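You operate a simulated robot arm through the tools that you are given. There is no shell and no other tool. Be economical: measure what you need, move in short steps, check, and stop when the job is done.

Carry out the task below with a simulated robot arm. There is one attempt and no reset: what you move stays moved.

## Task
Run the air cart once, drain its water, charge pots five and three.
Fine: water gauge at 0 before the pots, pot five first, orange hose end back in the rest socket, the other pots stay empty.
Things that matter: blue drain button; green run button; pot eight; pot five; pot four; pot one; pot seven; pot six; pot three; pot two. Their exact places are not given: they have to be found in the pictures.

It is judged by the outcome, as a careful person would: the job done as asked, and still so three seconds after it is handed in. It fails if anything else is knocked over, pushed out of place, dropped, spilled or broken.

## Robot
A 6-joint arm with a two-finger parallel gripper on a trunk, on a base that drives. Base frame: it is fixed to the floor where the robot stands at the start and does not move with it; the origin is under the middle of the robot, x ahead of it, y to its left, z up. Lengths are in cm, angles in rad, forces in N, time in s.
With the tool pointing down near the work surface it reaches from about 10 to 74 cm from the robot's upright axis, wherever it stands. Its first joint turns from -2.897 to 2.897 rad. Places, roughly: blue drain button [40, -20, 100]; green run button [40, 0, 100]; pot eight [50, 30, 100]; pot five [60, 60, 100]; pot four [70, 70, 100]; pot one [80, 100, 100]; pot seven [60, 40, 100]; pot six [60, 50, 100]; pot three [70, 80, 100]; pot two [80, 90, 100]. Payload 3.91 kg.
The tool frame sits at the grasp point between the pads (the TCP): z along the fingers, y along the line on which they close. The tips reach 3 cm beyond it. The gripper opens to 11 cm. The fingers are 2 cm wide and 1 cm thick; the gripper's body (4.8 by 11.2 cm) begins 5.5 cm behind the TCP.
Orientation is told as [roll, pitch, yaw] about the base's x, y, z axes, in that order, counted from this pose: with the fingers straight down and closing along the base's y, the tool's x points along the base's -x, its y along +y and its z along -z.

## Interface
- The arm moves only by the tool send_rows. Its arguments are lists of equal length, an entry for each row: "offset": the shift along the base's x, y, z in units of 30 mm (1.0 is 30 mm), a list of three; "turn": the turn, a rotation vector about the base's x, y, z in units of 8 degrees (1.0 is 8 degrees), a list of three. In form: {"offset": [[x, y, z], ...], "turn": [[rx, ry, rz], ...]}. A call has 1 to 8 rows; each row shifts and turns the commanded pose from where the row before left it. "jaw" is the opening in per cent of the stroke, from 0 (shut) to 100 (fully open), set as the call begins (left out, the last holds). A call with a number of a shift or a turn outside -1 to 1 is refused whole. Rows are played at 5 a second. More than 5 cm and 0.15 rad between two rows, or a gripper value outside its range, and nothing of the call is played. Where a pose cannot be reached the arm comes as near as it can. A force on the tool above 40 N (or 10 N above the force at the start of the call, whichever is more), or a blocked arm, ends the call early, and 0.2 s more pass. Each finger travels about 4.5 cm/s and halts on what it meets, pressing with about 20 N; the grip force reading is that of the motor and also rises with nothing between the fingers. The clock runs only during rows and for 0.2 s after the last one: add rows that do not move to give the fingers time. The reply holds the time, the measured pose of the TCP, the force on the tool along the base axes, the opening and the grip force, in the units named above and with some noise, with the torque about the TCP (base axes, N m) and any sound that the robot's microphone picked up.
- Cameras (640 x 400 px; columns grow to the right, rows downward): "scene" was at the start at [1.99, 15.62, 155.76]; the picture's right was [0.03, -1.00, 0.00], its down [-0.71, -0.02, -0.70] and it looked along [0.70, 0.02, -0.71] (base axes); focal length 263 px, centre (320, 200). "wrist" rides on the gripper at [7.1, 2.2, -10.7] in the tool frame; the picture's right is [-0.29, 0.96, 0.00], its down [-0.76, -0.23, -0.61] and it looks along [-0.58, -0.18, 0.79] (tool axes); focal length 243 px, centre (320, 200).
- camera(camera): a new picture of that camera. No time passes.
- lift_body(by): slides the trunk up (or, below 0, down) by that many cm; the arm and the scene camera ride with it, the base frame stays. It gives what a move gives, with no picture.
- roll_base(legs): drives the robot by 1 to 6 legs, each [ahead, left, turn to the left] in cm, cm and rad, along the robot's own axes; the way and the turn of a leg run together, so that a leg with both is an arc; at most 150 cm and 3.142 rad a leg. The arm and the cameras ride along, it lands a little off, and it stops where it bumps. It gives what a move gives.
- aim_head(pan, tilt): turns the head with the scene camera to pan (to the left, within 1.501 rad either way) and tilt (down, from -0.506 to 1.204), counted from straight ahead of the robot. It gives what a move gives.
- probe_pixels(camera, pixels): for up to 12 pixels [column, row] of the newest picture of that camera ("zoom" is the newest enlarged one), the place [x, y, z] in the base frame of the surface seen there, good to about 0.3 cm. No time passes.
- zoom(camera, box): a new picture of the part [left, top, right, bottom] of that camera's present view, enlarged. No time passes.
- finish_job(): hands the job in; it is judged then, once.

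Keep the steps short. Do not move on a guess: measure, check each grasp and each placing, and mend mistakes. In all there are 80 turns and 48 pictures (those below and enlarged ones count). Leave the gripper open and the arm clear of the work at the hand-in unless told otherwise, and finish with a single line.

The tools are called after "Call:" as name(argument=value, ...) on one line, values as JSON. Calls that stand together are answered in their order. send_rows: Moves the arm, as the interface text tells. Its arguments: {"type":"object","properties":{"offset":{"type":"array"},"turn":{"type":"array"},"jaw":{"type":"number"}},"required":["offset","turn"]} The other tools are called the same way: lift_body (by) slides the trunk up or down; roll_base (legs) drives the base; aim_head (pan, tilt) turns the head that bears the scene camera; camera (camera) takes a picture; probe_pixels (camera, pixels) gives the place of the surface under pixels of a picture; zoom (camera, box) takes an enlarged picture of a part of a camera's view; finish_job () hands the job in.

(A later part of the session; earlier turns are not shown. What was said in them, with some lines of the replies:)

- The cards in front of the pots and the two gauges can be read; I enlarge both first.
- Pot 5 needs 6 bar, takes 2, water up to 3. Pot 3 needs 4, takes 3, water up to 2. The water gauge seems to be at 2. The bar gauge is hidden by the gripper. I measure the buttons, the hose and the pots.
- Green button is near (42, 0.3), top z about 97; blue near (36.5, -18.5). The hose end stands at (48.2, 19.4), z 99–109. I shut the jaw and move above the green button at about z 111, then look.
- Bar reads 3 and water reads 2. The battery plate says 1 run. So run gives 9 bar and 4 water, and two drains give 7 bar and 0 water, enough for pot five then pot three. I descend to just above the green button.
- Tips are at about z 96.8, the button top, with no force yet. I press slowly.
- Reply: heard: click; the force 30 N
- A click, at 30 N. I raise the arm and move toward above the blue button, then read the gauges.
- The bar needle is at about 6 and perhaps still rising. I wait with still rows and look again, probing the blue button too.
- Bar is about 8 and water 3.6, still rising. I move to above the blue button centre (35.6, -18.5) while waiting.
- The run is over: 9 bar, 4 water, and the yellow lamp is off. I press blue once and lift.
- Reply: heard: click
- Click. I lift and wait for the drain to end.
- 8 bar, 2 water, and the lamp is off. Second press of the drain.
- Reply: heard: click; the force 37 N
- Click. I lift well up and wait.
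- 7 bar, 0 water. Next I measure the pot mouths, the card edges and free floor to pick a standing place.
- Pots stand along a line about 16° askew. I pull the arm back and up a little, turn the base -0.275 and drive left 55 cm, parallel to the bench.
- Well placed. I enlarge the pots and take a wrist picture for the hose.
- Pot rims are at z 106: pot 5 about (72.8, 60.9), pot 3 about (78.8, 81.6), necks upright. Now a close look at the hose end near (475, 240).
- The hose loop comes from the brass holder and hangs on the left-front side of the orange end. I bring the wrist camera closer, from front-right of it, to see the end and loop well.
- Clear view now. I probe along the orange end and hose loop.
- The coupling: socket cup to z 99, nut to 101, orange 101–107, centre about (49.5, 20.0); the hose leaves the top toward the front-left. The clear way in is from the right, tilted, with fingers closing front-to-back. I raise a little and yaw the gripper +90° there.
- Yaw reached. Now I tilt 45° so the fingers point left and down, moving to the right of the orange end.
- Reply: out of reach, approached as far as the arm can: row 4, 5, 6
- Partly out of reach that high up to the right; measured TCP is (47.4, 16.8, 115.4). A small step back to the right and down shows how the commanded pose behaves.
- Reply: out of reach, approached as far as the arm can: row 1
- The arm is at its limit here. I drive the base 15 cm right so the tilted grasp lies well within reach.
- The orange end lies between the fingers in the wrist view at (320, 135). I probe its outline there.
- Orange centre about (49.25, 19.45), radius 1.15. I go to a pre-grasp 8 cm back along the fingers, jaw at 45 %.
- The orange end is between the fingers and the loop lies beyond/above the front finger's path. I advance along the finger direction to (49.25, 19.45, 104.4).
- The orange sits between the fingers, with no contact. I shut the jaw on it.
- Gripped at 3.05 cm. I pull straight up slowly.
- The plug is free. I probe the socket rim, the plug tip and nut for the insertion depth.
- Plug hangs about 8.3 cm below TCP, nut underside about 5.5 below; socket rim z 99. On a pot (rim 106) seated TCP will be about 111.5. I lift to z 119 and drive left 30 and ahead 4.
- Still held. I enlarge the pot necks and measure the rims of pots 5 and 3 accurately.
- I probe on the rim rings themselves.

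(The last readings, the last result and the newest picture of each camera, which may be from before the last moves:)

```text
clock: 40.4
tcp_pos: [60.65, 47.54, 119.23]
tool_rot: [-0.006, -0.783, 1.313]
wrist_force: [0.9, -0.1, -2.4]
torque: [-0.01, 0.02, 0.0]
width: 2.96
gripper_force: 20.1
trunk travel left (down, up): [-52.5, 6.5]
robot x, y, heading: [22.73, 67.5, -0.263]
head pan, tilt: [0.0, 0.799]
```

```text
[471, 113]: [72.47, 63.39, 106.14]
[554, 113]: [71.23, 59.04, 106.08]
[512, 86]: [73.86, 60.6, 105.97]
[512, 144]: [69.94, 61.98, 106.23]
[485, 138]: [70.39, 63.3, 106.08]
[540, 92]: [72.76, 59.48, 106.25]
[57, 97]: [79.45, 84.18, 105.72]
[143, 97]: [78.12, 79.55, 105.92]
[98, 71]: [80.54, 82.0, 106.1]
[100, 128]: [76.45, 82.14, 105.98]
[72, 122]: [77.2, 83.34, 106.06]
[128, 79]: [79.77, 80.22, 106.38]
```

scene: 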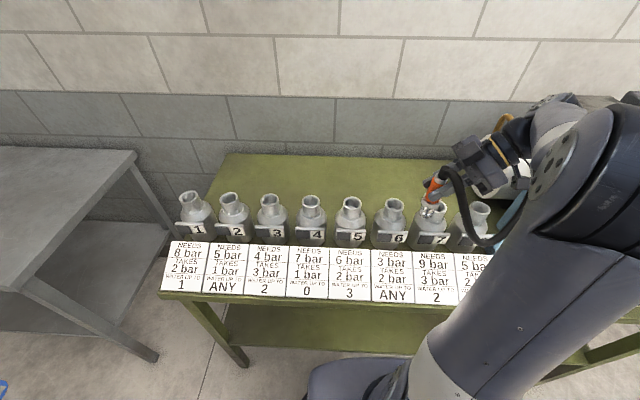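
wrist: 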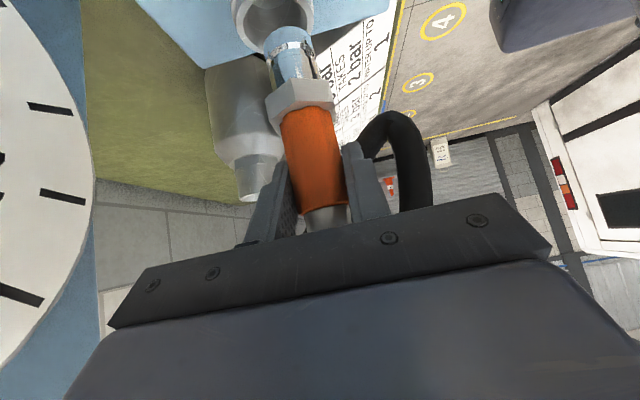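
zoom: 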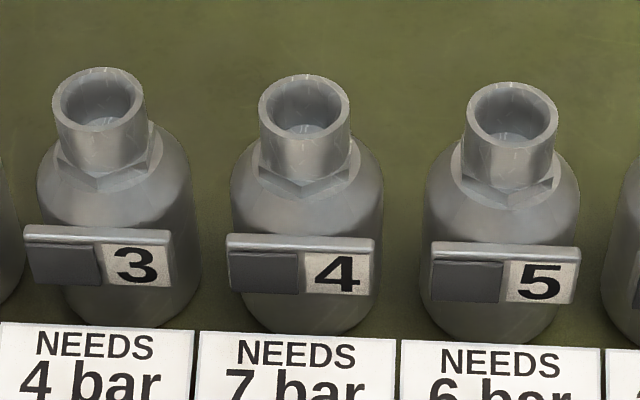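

Pot 5 centre (71.85, 61.3), pot 3 centre (78.6, 81.9). I move over pot 5 at z 119, plug tip about z 111.

Call:
send_rows(offset=[[0.747, 0.917, 0], [0.747, 0.917, 0], [0.747, 0.917, 0], [0.747, 0.917, 0], [0.747, 0.917, 0]], turn=[[0, 0, 0], [0, 0, 0], [0, 0, 0], [0, 0, 0], [0, 0, 0]])

Call:
camera(camera="wrist")

Call:
zoom(camera="scene", box=[250, 120, 450, 260])

```text
clock: 41.6
tcp_pos: [71.85, 61.49, 119.17]
tool_rot: [-0.006, -0.785, 1.312]
wrist_force: [-0.8, -0.1, -2.1]
torque: [0.01, 0.02, 0.02]
width: 2.95
gripper_force: 20.3
trunk travel left (down, up): [-52.5, 6.5]
robot x, y, heading: [22.37, 67.44, -0.263]
head pan, tilt: [0.0, 0.799]
```

```text
14 pictures are left
```

wrist: 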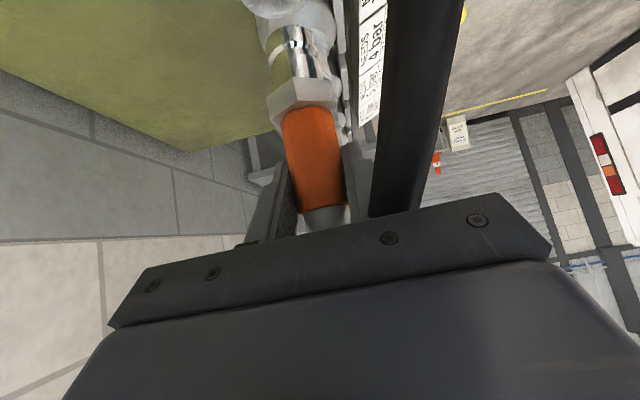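

```text
2.86 times, centred on (350, 190) of scene
```

zoom: 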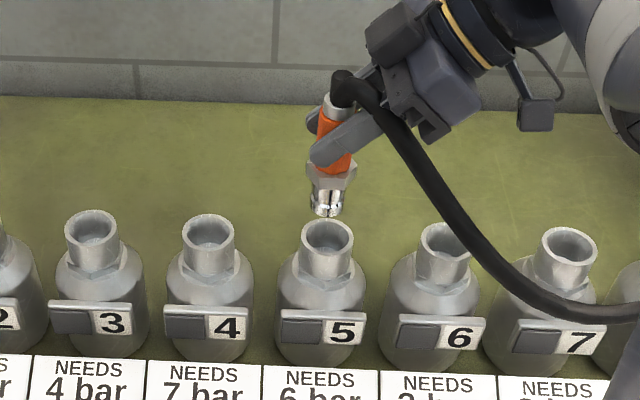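

The plug is upright over pot 5. I lower 4.2 cm so the tip is just over the rim and check.

Call:
send_rows(offset=[[0, -0.03, -0.7], [0, 0, -0.7]], turn=[[0, 0, 0], [0, 0, 0]])

Call:
zoom(camera="scene", box=[310, 150, 390, 240])

Call:
zoom(camera="wrist", box=[200, 0, 400, 125])

```text
clock: 42.2
tcp_pos: [71.81, 61.24, 114.96]
tool_rot: [-0.006, -0.783, 1.314]
wrist_force: [-0.2, 0.1, -3.0]
torque: [-0.01, 0.01, -0.01]
width: 2.95
gripper_force: 20.1
trunk travel left (down, up): [-52.5, 6.5]
robot x, y, heading: [22.88, 67.03, -0.266]
head pan, tilt: [0.0, 0.799]
```

```text
4.44 times, centred on (350, 195) of scene
```

zoom: 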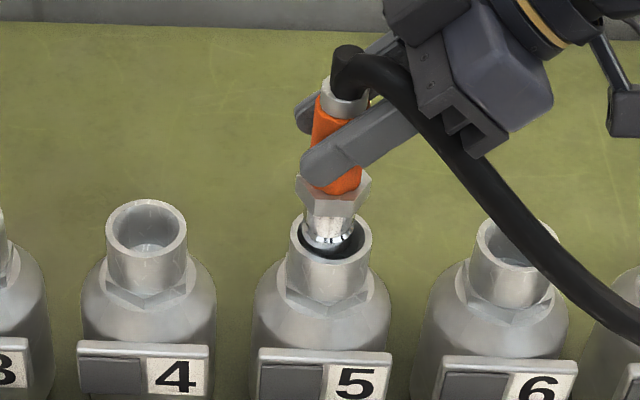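

```text
3.20 times, centred on (300, 62) of wrist
```

zoom: 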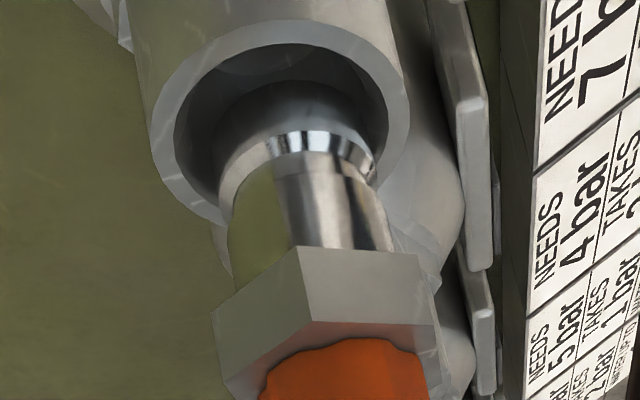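

The tip enters the mouth centrally. I lower slowly by 3.4 cm, watching the force.

Call:
send_rows(offset=[[0, 0, -0.3], [0, 0, -0.3], [0, 0, -0.3], [0, 0, -0.2]], turn=[[0, 0, 0], [0, 0, 0], [0, 0, 0], [0, 0, 0]])

```text
clock: 43.2
tcp_pos: [71.85, 61.24, 111.85]
tool_rot: [-0.014, -0.786, 1.315]
wrist_force: [-1.6, -5.5, 10.8]
torque: [-0.3, 0.16, -0.01]
width: 2.96
gripper_force: 20.0
trunk travel left (down, up): [-52.5, 6.5]
robot x, y, heading: [22.64, 67.56, -0.266]
head pan, tilt: [0.0, 0.799]
```

Some resistance at z 111.85 with a sideways force toward -y. I ease 1.5 mm to -y and press a bit further.

Call:
send_rows(offset=[[-0.02, -0.05, 0], [0, 0, -0.08], [0, 0, -0.08], [0, 0, -0.05]], turn=[[0, 0, 0], [0, 0, 0], [0, 0, 0], [0, 0, 0]])

Call:
zoom(camera="scene", box=[310, 150, 390, 240])

```text
clock: 44.2
tcp_pos: [71.75, 61.08, 111.21]
tool_rot: [-0.015, -0.785, 1.316]
wrist_force: [7.5, 0.2, 32.8]
torque: [0.1, -0.43, 0.03]
width: 2.95
gripper_force: 19.3
trunk travel left (down, up): [-52.5, 6.5]
robot x, y, heading: [22.29, 67.47, -0.263]
head pan, tilt: [0.0, 0.799]
```

```text
4.44 times, centred on (350, 195) of scene
```

zoom: 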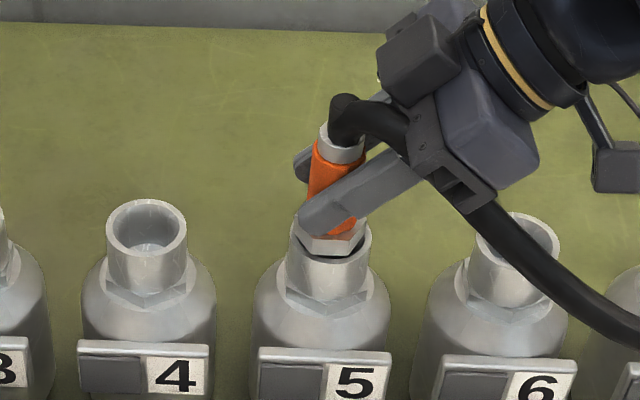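

The nut is down at the rim, 33 N. I hold two seconds to see whether it charges (sound, pot's dark window).

Call:
send_rows(offset=[[0, 0, 0], [0, 0, 0], [0, 0, 0], [0, 0, 0], [0, 0, 0], [0, 0, 0], [0, 0, 0], [0, 0, 0]], turn=[[0, 0, 0], [0, 0, 0], [0, 0, 0], [0, 0, 0], [0, 0, 0], [0, 0, 0], [0, 0, 0], [0, 0, 0]])

Call:
camera(camera="scene")

```text
clock: 46.0
tcp_pos: [71.66, 61.09, 111.14]
tool_rot: [-0.011, -0.785, 1.313]
wrist_force: [6.5, 0.4, 27.5]
torque: [0.05, -0.4, 0.01]
width: 2.96
gripper_force: 20.0
trunk travel left (down, up): [-52.5, 6.5]
robot x, y, heading: [22.86, 67.97, -0.262]
head pan, tilt: [0.0, 0.799]
```

```text
9 pictures are left
```

scene: 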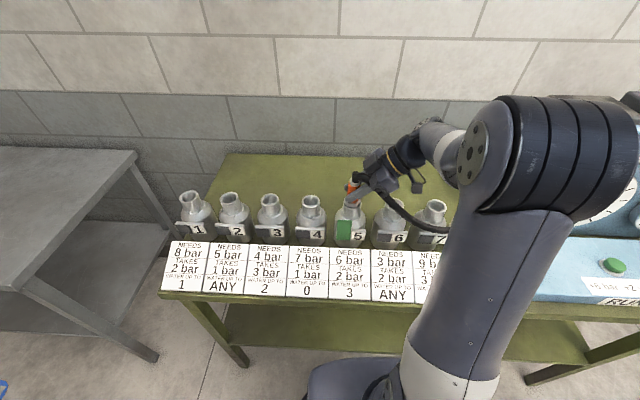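

Pot 5's window turned green: charged. I lift straight out slowly.

Call:
send_rows(offset=[[0, 0, 0.3], [0, 0, 0.4], [0, 0, 0.5], [0, 0, 0.7], [0, 0, 0.7]], turn=[[0, 0, 0], [0, 0, 0], [0, 0, 0], [0, 0, 0], [0, 0, 0]])

```text
clock: 47.2
tcp_pos: [71.61, 61.21, 118.76]
tool_rot: [-0.008, -0.784, 1.313]
wrist_force: [-0.1, -0.3, -1.7]
torque: [0.01, -0.02, 0.01]
width: 2.96
gripper_force: 19.8
trunk travel left (down, up): [-52.5, 6.5]
robot x, y, heading: [22.35, 67.43, -0.262]
head pan, tilt: [0.0, 0.799]
```

Free. Now over pot 3, (78.65, 81.75), passing above pot 4 with the plug tip at z 110.5.

Call:
send_rows(offset=[[0.335, 0.978, 0.1], [0.335, 0.978, 0], [0.335, 0.978, 0], [0.335, 0.978, 0], [0.335, 0.978, 0], [0.335, 0.978, 0], [0.335, 0.978, 0]], turn=[[0, 0, 0], [0, 0, 0], [0, 0, 0], [0, 0, 0], [0, 0, 0], [0, 0, 0], [0, 0, 0]])

Call:
send_rows(offset=[[0, 0, -0.7], [0, 0, -0.7]], turn=[[0, 0, 0], [0, 0, 0]])

Call:
zoom(camera="scene", box=[230, 150, 310, 240])

```text
clock: 48.8
tcp_pos: [78.69, 81.52, 119.22]
tool_rot: [-0.007, -0.783, 1.311]
wrist_force: [-0.2, 0.2, -2.4]
torque: [-0.01, 0.02, -0.03]
width: 2.93
gripper_force: 20.0
trunk travel left (down, up): [-52.5, 6.5]
robot x, y, heading: [22.18, 67.53, -0.261]
head pan, tilt: [0.0, 0.799]
```

```text
clock: 49.4
tcp_pos: [78.84, 81.63, 114.93]
tool_rot: [-0.009, -0.784, 1.316]
wrist_force: [-0.4, 1.2, -2.9]
torque: [-0.03, 0.02, -0.01]
width: 2.95
gripper_force: 20.1
trunk travel left (down, up): [-52.5, 6.5]
robot x, y, heading: [22.66, 67.63, -0.267]
head pan, tilt: [0.0, 0.799]
```

```text
4.44 times, centred on (270, 195) of scene
```

zoom: 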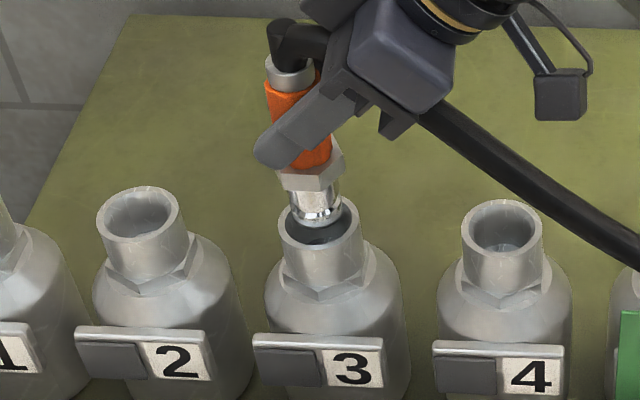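

The plug seems slightly toward the back of the mouth. I probe the rim and plug in this view.

Call:
probe_pixels(camera="zoom", pixels=[[282, 230], [359, 225], [325, 258], [295, 248], [350, 246], [316, 212], [316, 203], [297, 205], [338, 205]])

Call:
zoom(camera="wrist", box=[200, 0, 400, 125])

```text
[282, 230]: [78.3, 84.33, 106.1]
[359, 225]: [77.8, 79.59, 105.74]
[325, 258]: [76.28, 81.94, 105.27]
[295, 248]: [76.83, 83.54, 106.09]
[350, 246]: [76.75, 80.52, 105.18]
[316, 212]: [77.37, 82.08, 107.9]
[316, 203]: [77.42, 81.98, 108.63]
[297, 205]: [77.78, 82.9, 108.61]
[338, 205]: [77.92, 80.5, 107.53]
```

```text
3.20 times, centred on (300, 62) of wrist
```

zoom: 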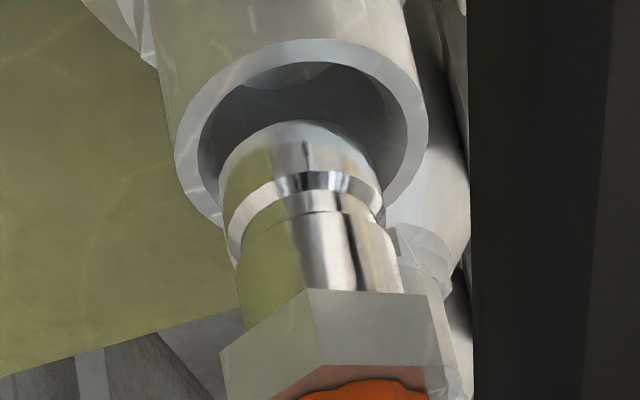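

The plug sits about 0.25 cm too far back (and slid 0.5 cm up in the grip from the last press). I correct and lower slowly.

Call:
send_rows(offset=[[-0.08, 0.03, 0], [0, 0, -0.3], [0, 0, -0.3], [0, 0, -0.3], [0, 0, -0.2]], turn=[[0, 0, 0], [0, 0, 0], [0, 0, 0], [0, 0, 0], [0, 0, 0]])

```text
clock: 50.6
tcp_pos: [78.66, 81.55, 111.62]
tool_rot: [-0.009, -0.782, 1.316]
wrist_force: [-0.2, 0.0, -2.2]
torque: [-0.05, 0.02, 0.01]
width: 2.94
gripper_force: 20.1
trunk travel left (down, up): [-52.5, 6.5]
robot x, y, heading: [22.5, 67.53, -0.269]
head pan, tilt: [0.0, 0.799]
```

No contact force: it slid in cleanly. I lower the last bit to seat and hold.

Call:
send_rows(offset=[[0, 0, -0.1], [0, 0, -0.08], [0, 0, -0.06], [0, 0, 0], [0, 0, 0]], turn=[[0, 0, 0], [0, 0, 0], [0, 0, 0], [0, 0, 0], [0, 0, 0]])

```text
clock: 51.8
tcp_pos: [78.54, 81.89, 111.19]
tool_rot: [-0.012, -0.789, 1.317]
wrist_force: [0.8, -0.8, 17.6]
torque: [-0.08, 0.21, 0.02]
width: 2.92
gripper_force: 20.3
trunk travel left (down, up): [-52.5, 6.5]
robot x, y, heading: [22.83, 67.41, -0.262]
head pan, tilt: [0.0, 0.799]
```

Seated at 17.6 N. I hold for two seconds and look at its window.

Call:
send_rows(offset=[[0, 0, -0.03], [0, 0, 0], [0, 0, 0], [0, 0, 0], [0, 0, 0], [0, 0, 0], [0, 0, 0], [0, 0, 0]], turn=[[0, 0, 0], [0, 0, 0], [0, 0, 0], [0, 0, 0], [0, 0, 0], [0, 0, 0], [0, 0, 0], [0, 0, 0]])

Call:
camera(camera="scene")

```text
clock: 53.6
tcp_pos: [78.61, 81.57, 110.84]
tool_rot: [-0.012, -0.787, 1.315]
wrist_force: [3.0, 2.4, 28.9]
torque: [0.18, 0.07, -0.01]
width: 2.92
gripper_force: 20.1
trunk travel left (down, up): [-52.5, 6.5]
robot x, y, heading: [22.42, 67.66, -0.261]
head pan, tilt: [0.0, 0.799]
```

```text
6 pictures are left
```

scene: 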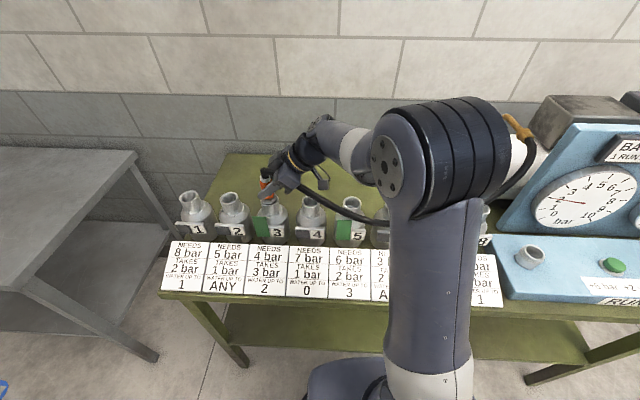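

Pots 3 and 5 show green, the bar gauge is at 2. I lift out, and measure the rest socket now visible at (530, 257).

Call:
send_rows(offset=[[0, 0, 0.3], [0, 0, 0.4], [0, 0, 0.5], [0, 0, 0.7], [0, 0, 0.8]], turn=[[0, 0, 0], [0, 0, 0], [0, 0, 0], [0, 0, 0], [0, 0, 0]])

Call:
zoom(camera="scene", box=[490, 230, 570, 280])

```text
clock: 54.8
tcp_pos: [78.53, 81.47, 118.87]
tool_rot: [-0.006, -0.783, 1.312]
wrist_force: [-0.6, -0.6, -1.8]
torque: [0.02, 0.01, 0.02]
width: 2.93
gripper_force: 19.9
trunk travel left (down, up): [-52.5, 6.5]
robot x, y, heading: [22.41, 67.39, -0.263]
head pan, tilt: [0.0, 0.799]
```

```text
8.00 times, centred on (530, 255) of scene
```

zoom: 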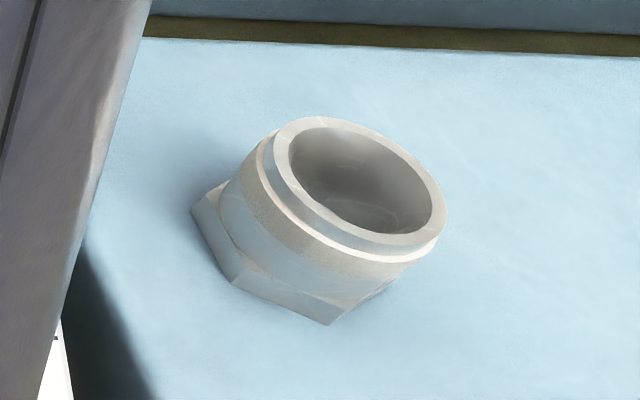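

Call:
probe_pixels(camera="zoom", pixels=[[281, 165], [438, 200], [325, 120], [395, 240], [300, 213], [415, 165], [370, 136], [345, 237]])

```text
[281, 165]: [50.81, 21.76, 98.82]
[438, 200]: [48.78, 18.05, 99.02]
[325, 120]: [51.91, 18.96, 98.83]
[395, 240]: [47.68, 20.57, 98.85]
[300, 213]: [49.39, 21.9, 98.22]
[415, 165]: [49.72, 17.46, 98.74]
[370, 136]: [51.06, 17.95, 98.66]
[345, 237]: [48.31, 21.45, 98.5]
```

Socket centre about (49.7, 19.75), rim z 98.9; when I gripped the seated end the TCP was (49.3, 19.5). I bring the arm back the way it came, in two calls.

Call:
send_rows(offset=[[-0.5, -0.944, 0.1], [-0.5, -0.944, 0.1], [-0.5, -0.944, 0], [-0.5, -0.944, 0], [-0.5, -0.944, 0], [-0.5, -0.944, 0]], turn=[[0, 0, 0], [0, 0, 0], [0, 0, 0], [0, 0, 0], [0, 0, 0], [0, 0, 0]])

Call:
send_rows(offset=[[-0.5, -0.944, 0], [-0.5, -0.944, 0], [-0.5, -0.944, 0], [-0.5, -0.944, 0], [-0.5, -0.944, 0], [-0.5, -0.944, 0]], turn=[[0, 0, 0], [0, 0, 0], [0, 0, 0], [0, 0, 0], [0, 0, 0], [0, 0, 0]])

Call:
roll_base(legs=[[-4, 0, 0], [0, -30, 0]])

```text
clock: 56.2
tcp_pos: [69.41, 64.54, 119.6]
tool_rot: [-0.009, -0.783, 1.315]
wrist_force: [0.4, -0.5, -2.2]
torque: [-0.04, 0.02, -0.03]
width: 2.94
gripper_force: 19.9
trunk travel left (down, up): [-52.5, 6.5]
robot x, y, heading: [22.91, 67.75, -0.263]
head pan, tilt: [0.0, 0.799]
```

```text
clock: 57.6
tcp_pos: [60.61, 47.66, 119.49]
tool_rot: [-0.008, -0.783, 1.315]
wrist_force: [0.5, 0.1, -2.0]
torque: [-0.01, 0.0, -0.02]
width: 2.92
gripper_force: 19.4
trunk travel left (down, up): [-52.5, 6.5]
robot x, y, heading: [22.69, 67.69, -0.26]
head pan, tilt: [0.0, 0.799]
```

```text
clock: 60.2
tcp_pos: [49.07, 20.19, 119.57]
tool_rot: [-0.009, -0.786, 1.316]
wrist_force: [0.2, 0.3, -2.1]
torque: [-0.01, 0.02, 0.0]
width: 2.95
gripper_force: 20.0
trunk travel left (down, up): [-52.5, 6.5]
robot x, y, heading: [11.34, 39.85, -0.261]
head pan, tilt: [0.0, 0.799]
```

Back at the cart. I centre on (49.5, 19.6) and lower to TCP z 108.2, with the tip just above the socket, then check.

Call:
send_rows(offset=[[0.14, -0.2, 0], [0, 0, -0.94], [0, 0, -0.94], [0, 0, -0.94], [0, 0, -0.94]], turn=[[0, 0, 0], [0, 0, 0], [0, 0, 0], [0, 0, 0], [0, 0, 0]])

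Call:
zoom(camera="wrist", box=[200, 0, 400, 125])

```text
clock: 61.4
tcp_pos: [49.51, 19.46, 108.17]
tool_rot: [-0.008, -0.783, 1.316]
wrist_force: [0.0, 0.2, -2.2]
torque: [-0.01, 0.0, 0.01]
width: 2.95
gripper_force: 19.6
trunk travel left (down, up): [-52.5, 6.5]
robot x, y, heading: [11.11, 39.57, -0.264]
head pan, tilt: [0.0, 0.799]
```

```text
3.20 times, centred on (300, 62) of wrist
```

zoom: 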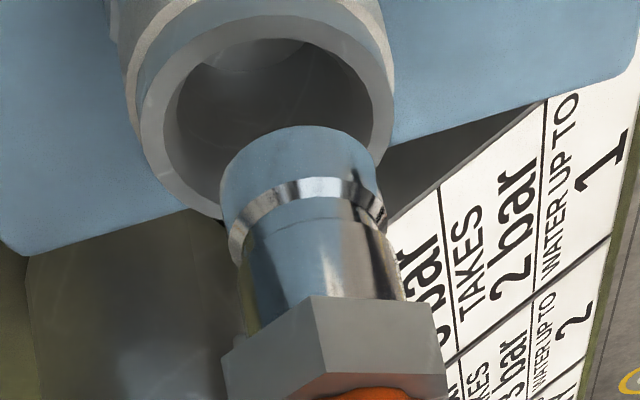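

Relative alignment matches the picture taken at pull-out. I lower slowly toward the seat, about TCP z 104.

Call:
send_rows(offset=[[0, 0, -0.35], [0, 0, -0.35], [0, 0, -0.3], [0, 0, -0.3]], turn=[[0, 0, 0], [0, 0, 0], [0, 0, 0], [0, 0, 0]])

```text
clock: 62.4
tcp_pos: [49.67, 19.44, 104.39]
tool_rot: [-0.011, -0.782, 1.316]
wrist_force: [11.6, -5.3, 1.1]
torque: [-0.28, -0.72, -0.05]
width: 2.96
gripper_force: 20.4
trunk travel left (down, up): [-52.5, 6.5]
robot x, y, heading: [10.79, 39.78, -0.262]
head pan, tilt: [0.0, 0.799]
```

In the socket but leaning on its front wall (force +x). I ease +v by 2 mm and press the last millimetres.

Call:
send_rows(offset=[[0.06, -0.03, 0], [0, 0, -0.08], [0, 0, -0.08], [0, 0, -0.05]], turn=[[0, 0, 0], [0, 0, 0], [0, 0, 0], [0, 0, 0]])

```text
clock: 63.4
tcp_pos: [49.62, 19.37, 103.86]
tool_rot: [-0.01, -0.787, 1.317]
wrist_force: [3.9, -0.6, 2.8]
torque: [0.0, -0.18, -0.02]
width: 2.94
gripper_force: 20.1
trunk travel left (down, up): [-52.5, 6.5]
robot x, y, heading: [10.57, 39.72, -0.26]
head pan, tilt: [0.0, 0.799]
```

Forces are small now; a little further until the nut bears on the rim.

Call:
send_rows(offset=[[0, 0, -0.07], [0, 0, -0.07], [0, 0, -0.05], [0, 0, 0]], turn=[[0, 0, 0], [0, 0, 0], [0, 0, 0], [0, 0, 0]])

Call:
zoom(camera="wrist", box=[200, 0, 400, 125])

```text
clock: 64.4
tcp_pos: [49.63, 19.47, 103.28]
tool_rot: [-0.013, -0.783, 1.321]
wrist_force: [8.2, -3.2, 33.8]
torque: [-0.09, -0.46, 0.01]
width: 2.97
gripper_force: 19.9
trunk travel left (down, up): [-52.5, 6.5]
robot x, y, heading: [11.29, 39.76, -0.261]
head pan, tilt: [0.0, 0.799]
```

```text
3.20 times, centred on (300, 62) of wrist
```

zoom: 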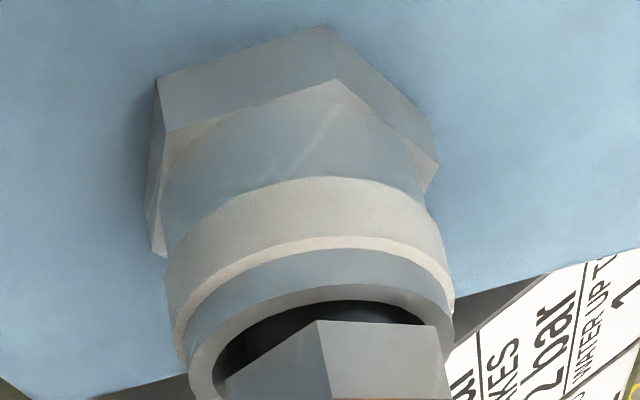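

The nut is down in the socket as at the start, 34 N. I relieve the press slightly and open to 45 %.

Call:
send_rows(offset=[[0, 0, 0.06], [0, 0, 0], [0, 0, 0], [0, 0, 0]], turn=[[0, 0, 0], [0, 0, 0], [0, 0, 0], [0, 0, 0]])

Call:
send_rows(offset=[[0, 0, 0], [0, 0, 0], [0, 0, 0], [0, 0, 0], [0, 0, 0]], turn=[[0, 0, 0], [0, 0, 0], [0, 0, 0], [0, 0, 0], [0, 0, 0]], jaw=45)

Call:
camera(camera="wrist")

```text
clock: 65.4
tcp_pos: [49.48, 19.38, 103.38]
tool_rot: [-0.005, -0.784, 1.315]
wrist_force: [10.8, 0.1, 5.9]
torque: [0.09, -0.45, -0.06]
width: 2.91
gripper_force: 20.1
trunk travel left (down, up): [-52.5, 6.5]
robot x, y, heading: [10.82, 40.03, -0.26]
head pan, tilt: [0.0, 0.799]
```

```text
clock: 66.6
tcp_pos: [49.52, 19.46, 103.44]
tool_rot: [-0.009, -0.783, 1.316]
wrist_force: [0.1, -0.7, -0.8]
torque: [0.01, 0.0, -0.01]
width: 4.94
gripper_force: 0.0
trunk travel left (down, up): [-52.5, 6.5]
robot x, y, heading: [11.31, 39.86, -0.265]
head pan, tilt: [0.0, 0.799]
```

```text
2 pictures are left
```

wrist: 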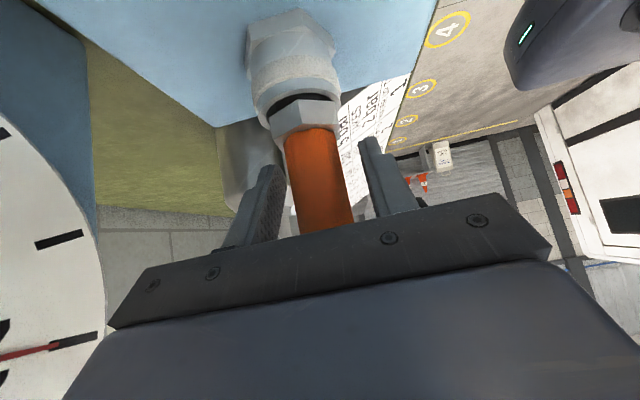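

Standing seated, fingers free. I retreat along the finger direction by 12 cm.

Call:
send_rows(offset=[[-0.09, -0.342, 0.353], [-0.09, -0.342, 0.353], [-0.177, -0.684, 0.707], [-0.177, -0.684, 0.707], [-0.177, -0.684, 0.707]], turn=[[0, 0, 0], [0, 0, 0], [0, 0, 0], [0, 0, 0], [0, 0, 0]])

Call:
roll_base(legs=[[-10, 0, 0]])

Call:
camera(camera="scene")

```text
clock: 67.8
tcp_pos: [47.37, 10.99, 111.97]
tool_rot: [-0.008, -0.784, 1.315]
wrist_force: [-0.6, 0.2, -1.1]
torque: [-0.04, 0.02, 0.01]
width: 4.97
gripper_force: 0.0
trunk travel left (down, up): [-52.5, 6.5]
robot x, y, heading: [11.22, 39.64, -0.262]
head pan, tilt: [0.0, 0.799]
```

```text
clock: 68.9
tcp_pos: [37.79, 13.52, 111.9]
tool_rot: [-0.007, -0.784, 1.317]
wrist_force: [-0.2, -0.1, 0.8]
torque: [0.0, -0.03, 0.02]
width: 4.96
gripper_force: 0.0
trunk travel left (down, up): [-52.5, 6.5]
robot x, y, heading: [1.3, 42.33, -0.262]
head pan, tilt: [0.0, 0.799]
```

```text
1 pictures are left
```

scene: 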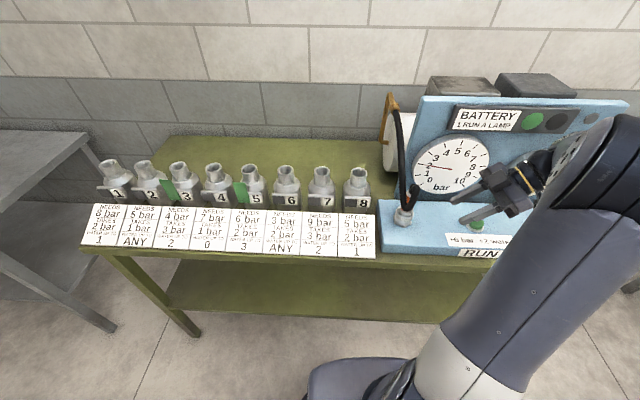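

Pots 3 and 5 green, others dark, bar at 2, hose end in the socket. I raise the arm, open the jaw fully, and use the last picture to check the hose end.

Call:
send_rows(offset=[[-0.3, 0, 0.5], [-0.3, 0, 0.5], [0, 0, 0], [0, 0, 0], [0, 0, 0]], turn=[[0, 0, 0], [0, 0, 0], [0, 0, 0], [0, 0, 0], [0, 0, 0]], jaw=100)

Call:
zoom(camera="scene", box=[350, 80, 510, 250])

```text
clock: 70.1
tcp_pos: [36.14, 13.66, 114.92]
tool_rot: [-0.009, -0.786, 1.316]
wrist_force: [-0.1, -0.6, -0.9]
torque: [0.04, 0.01, 0.01]
width: 11.0
gripper_force: 0.1
trunk travel left (down, up): [-52.5, 6.5]
robot x, y, heading: [1.24, 42.35, -0.259]
head pan, tilt: [0.0, 0.799]
```

```text
2.35 times, centred on (430, 165) of scene
```

zoom: 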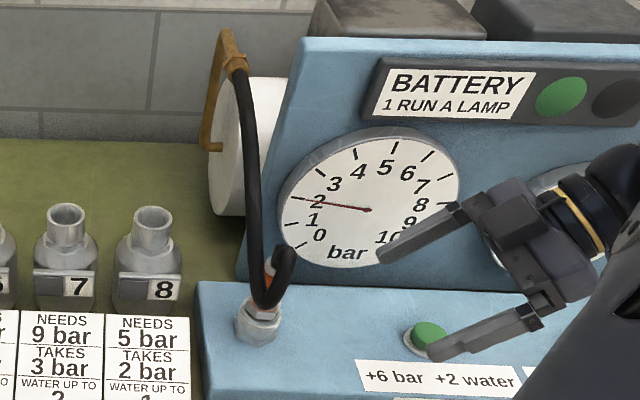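

The hose end is seated, the bar gauge reads 2, and the gripper is open and well above the panel (tips about z 112). Handing in.

Call:
finish_job()

```text
The job is handed in.
```

Job handed in: one run, water drained to 0, pot five then pot three charged (both windows green, the other pots dark), and the orange hose end back in its rest socket.
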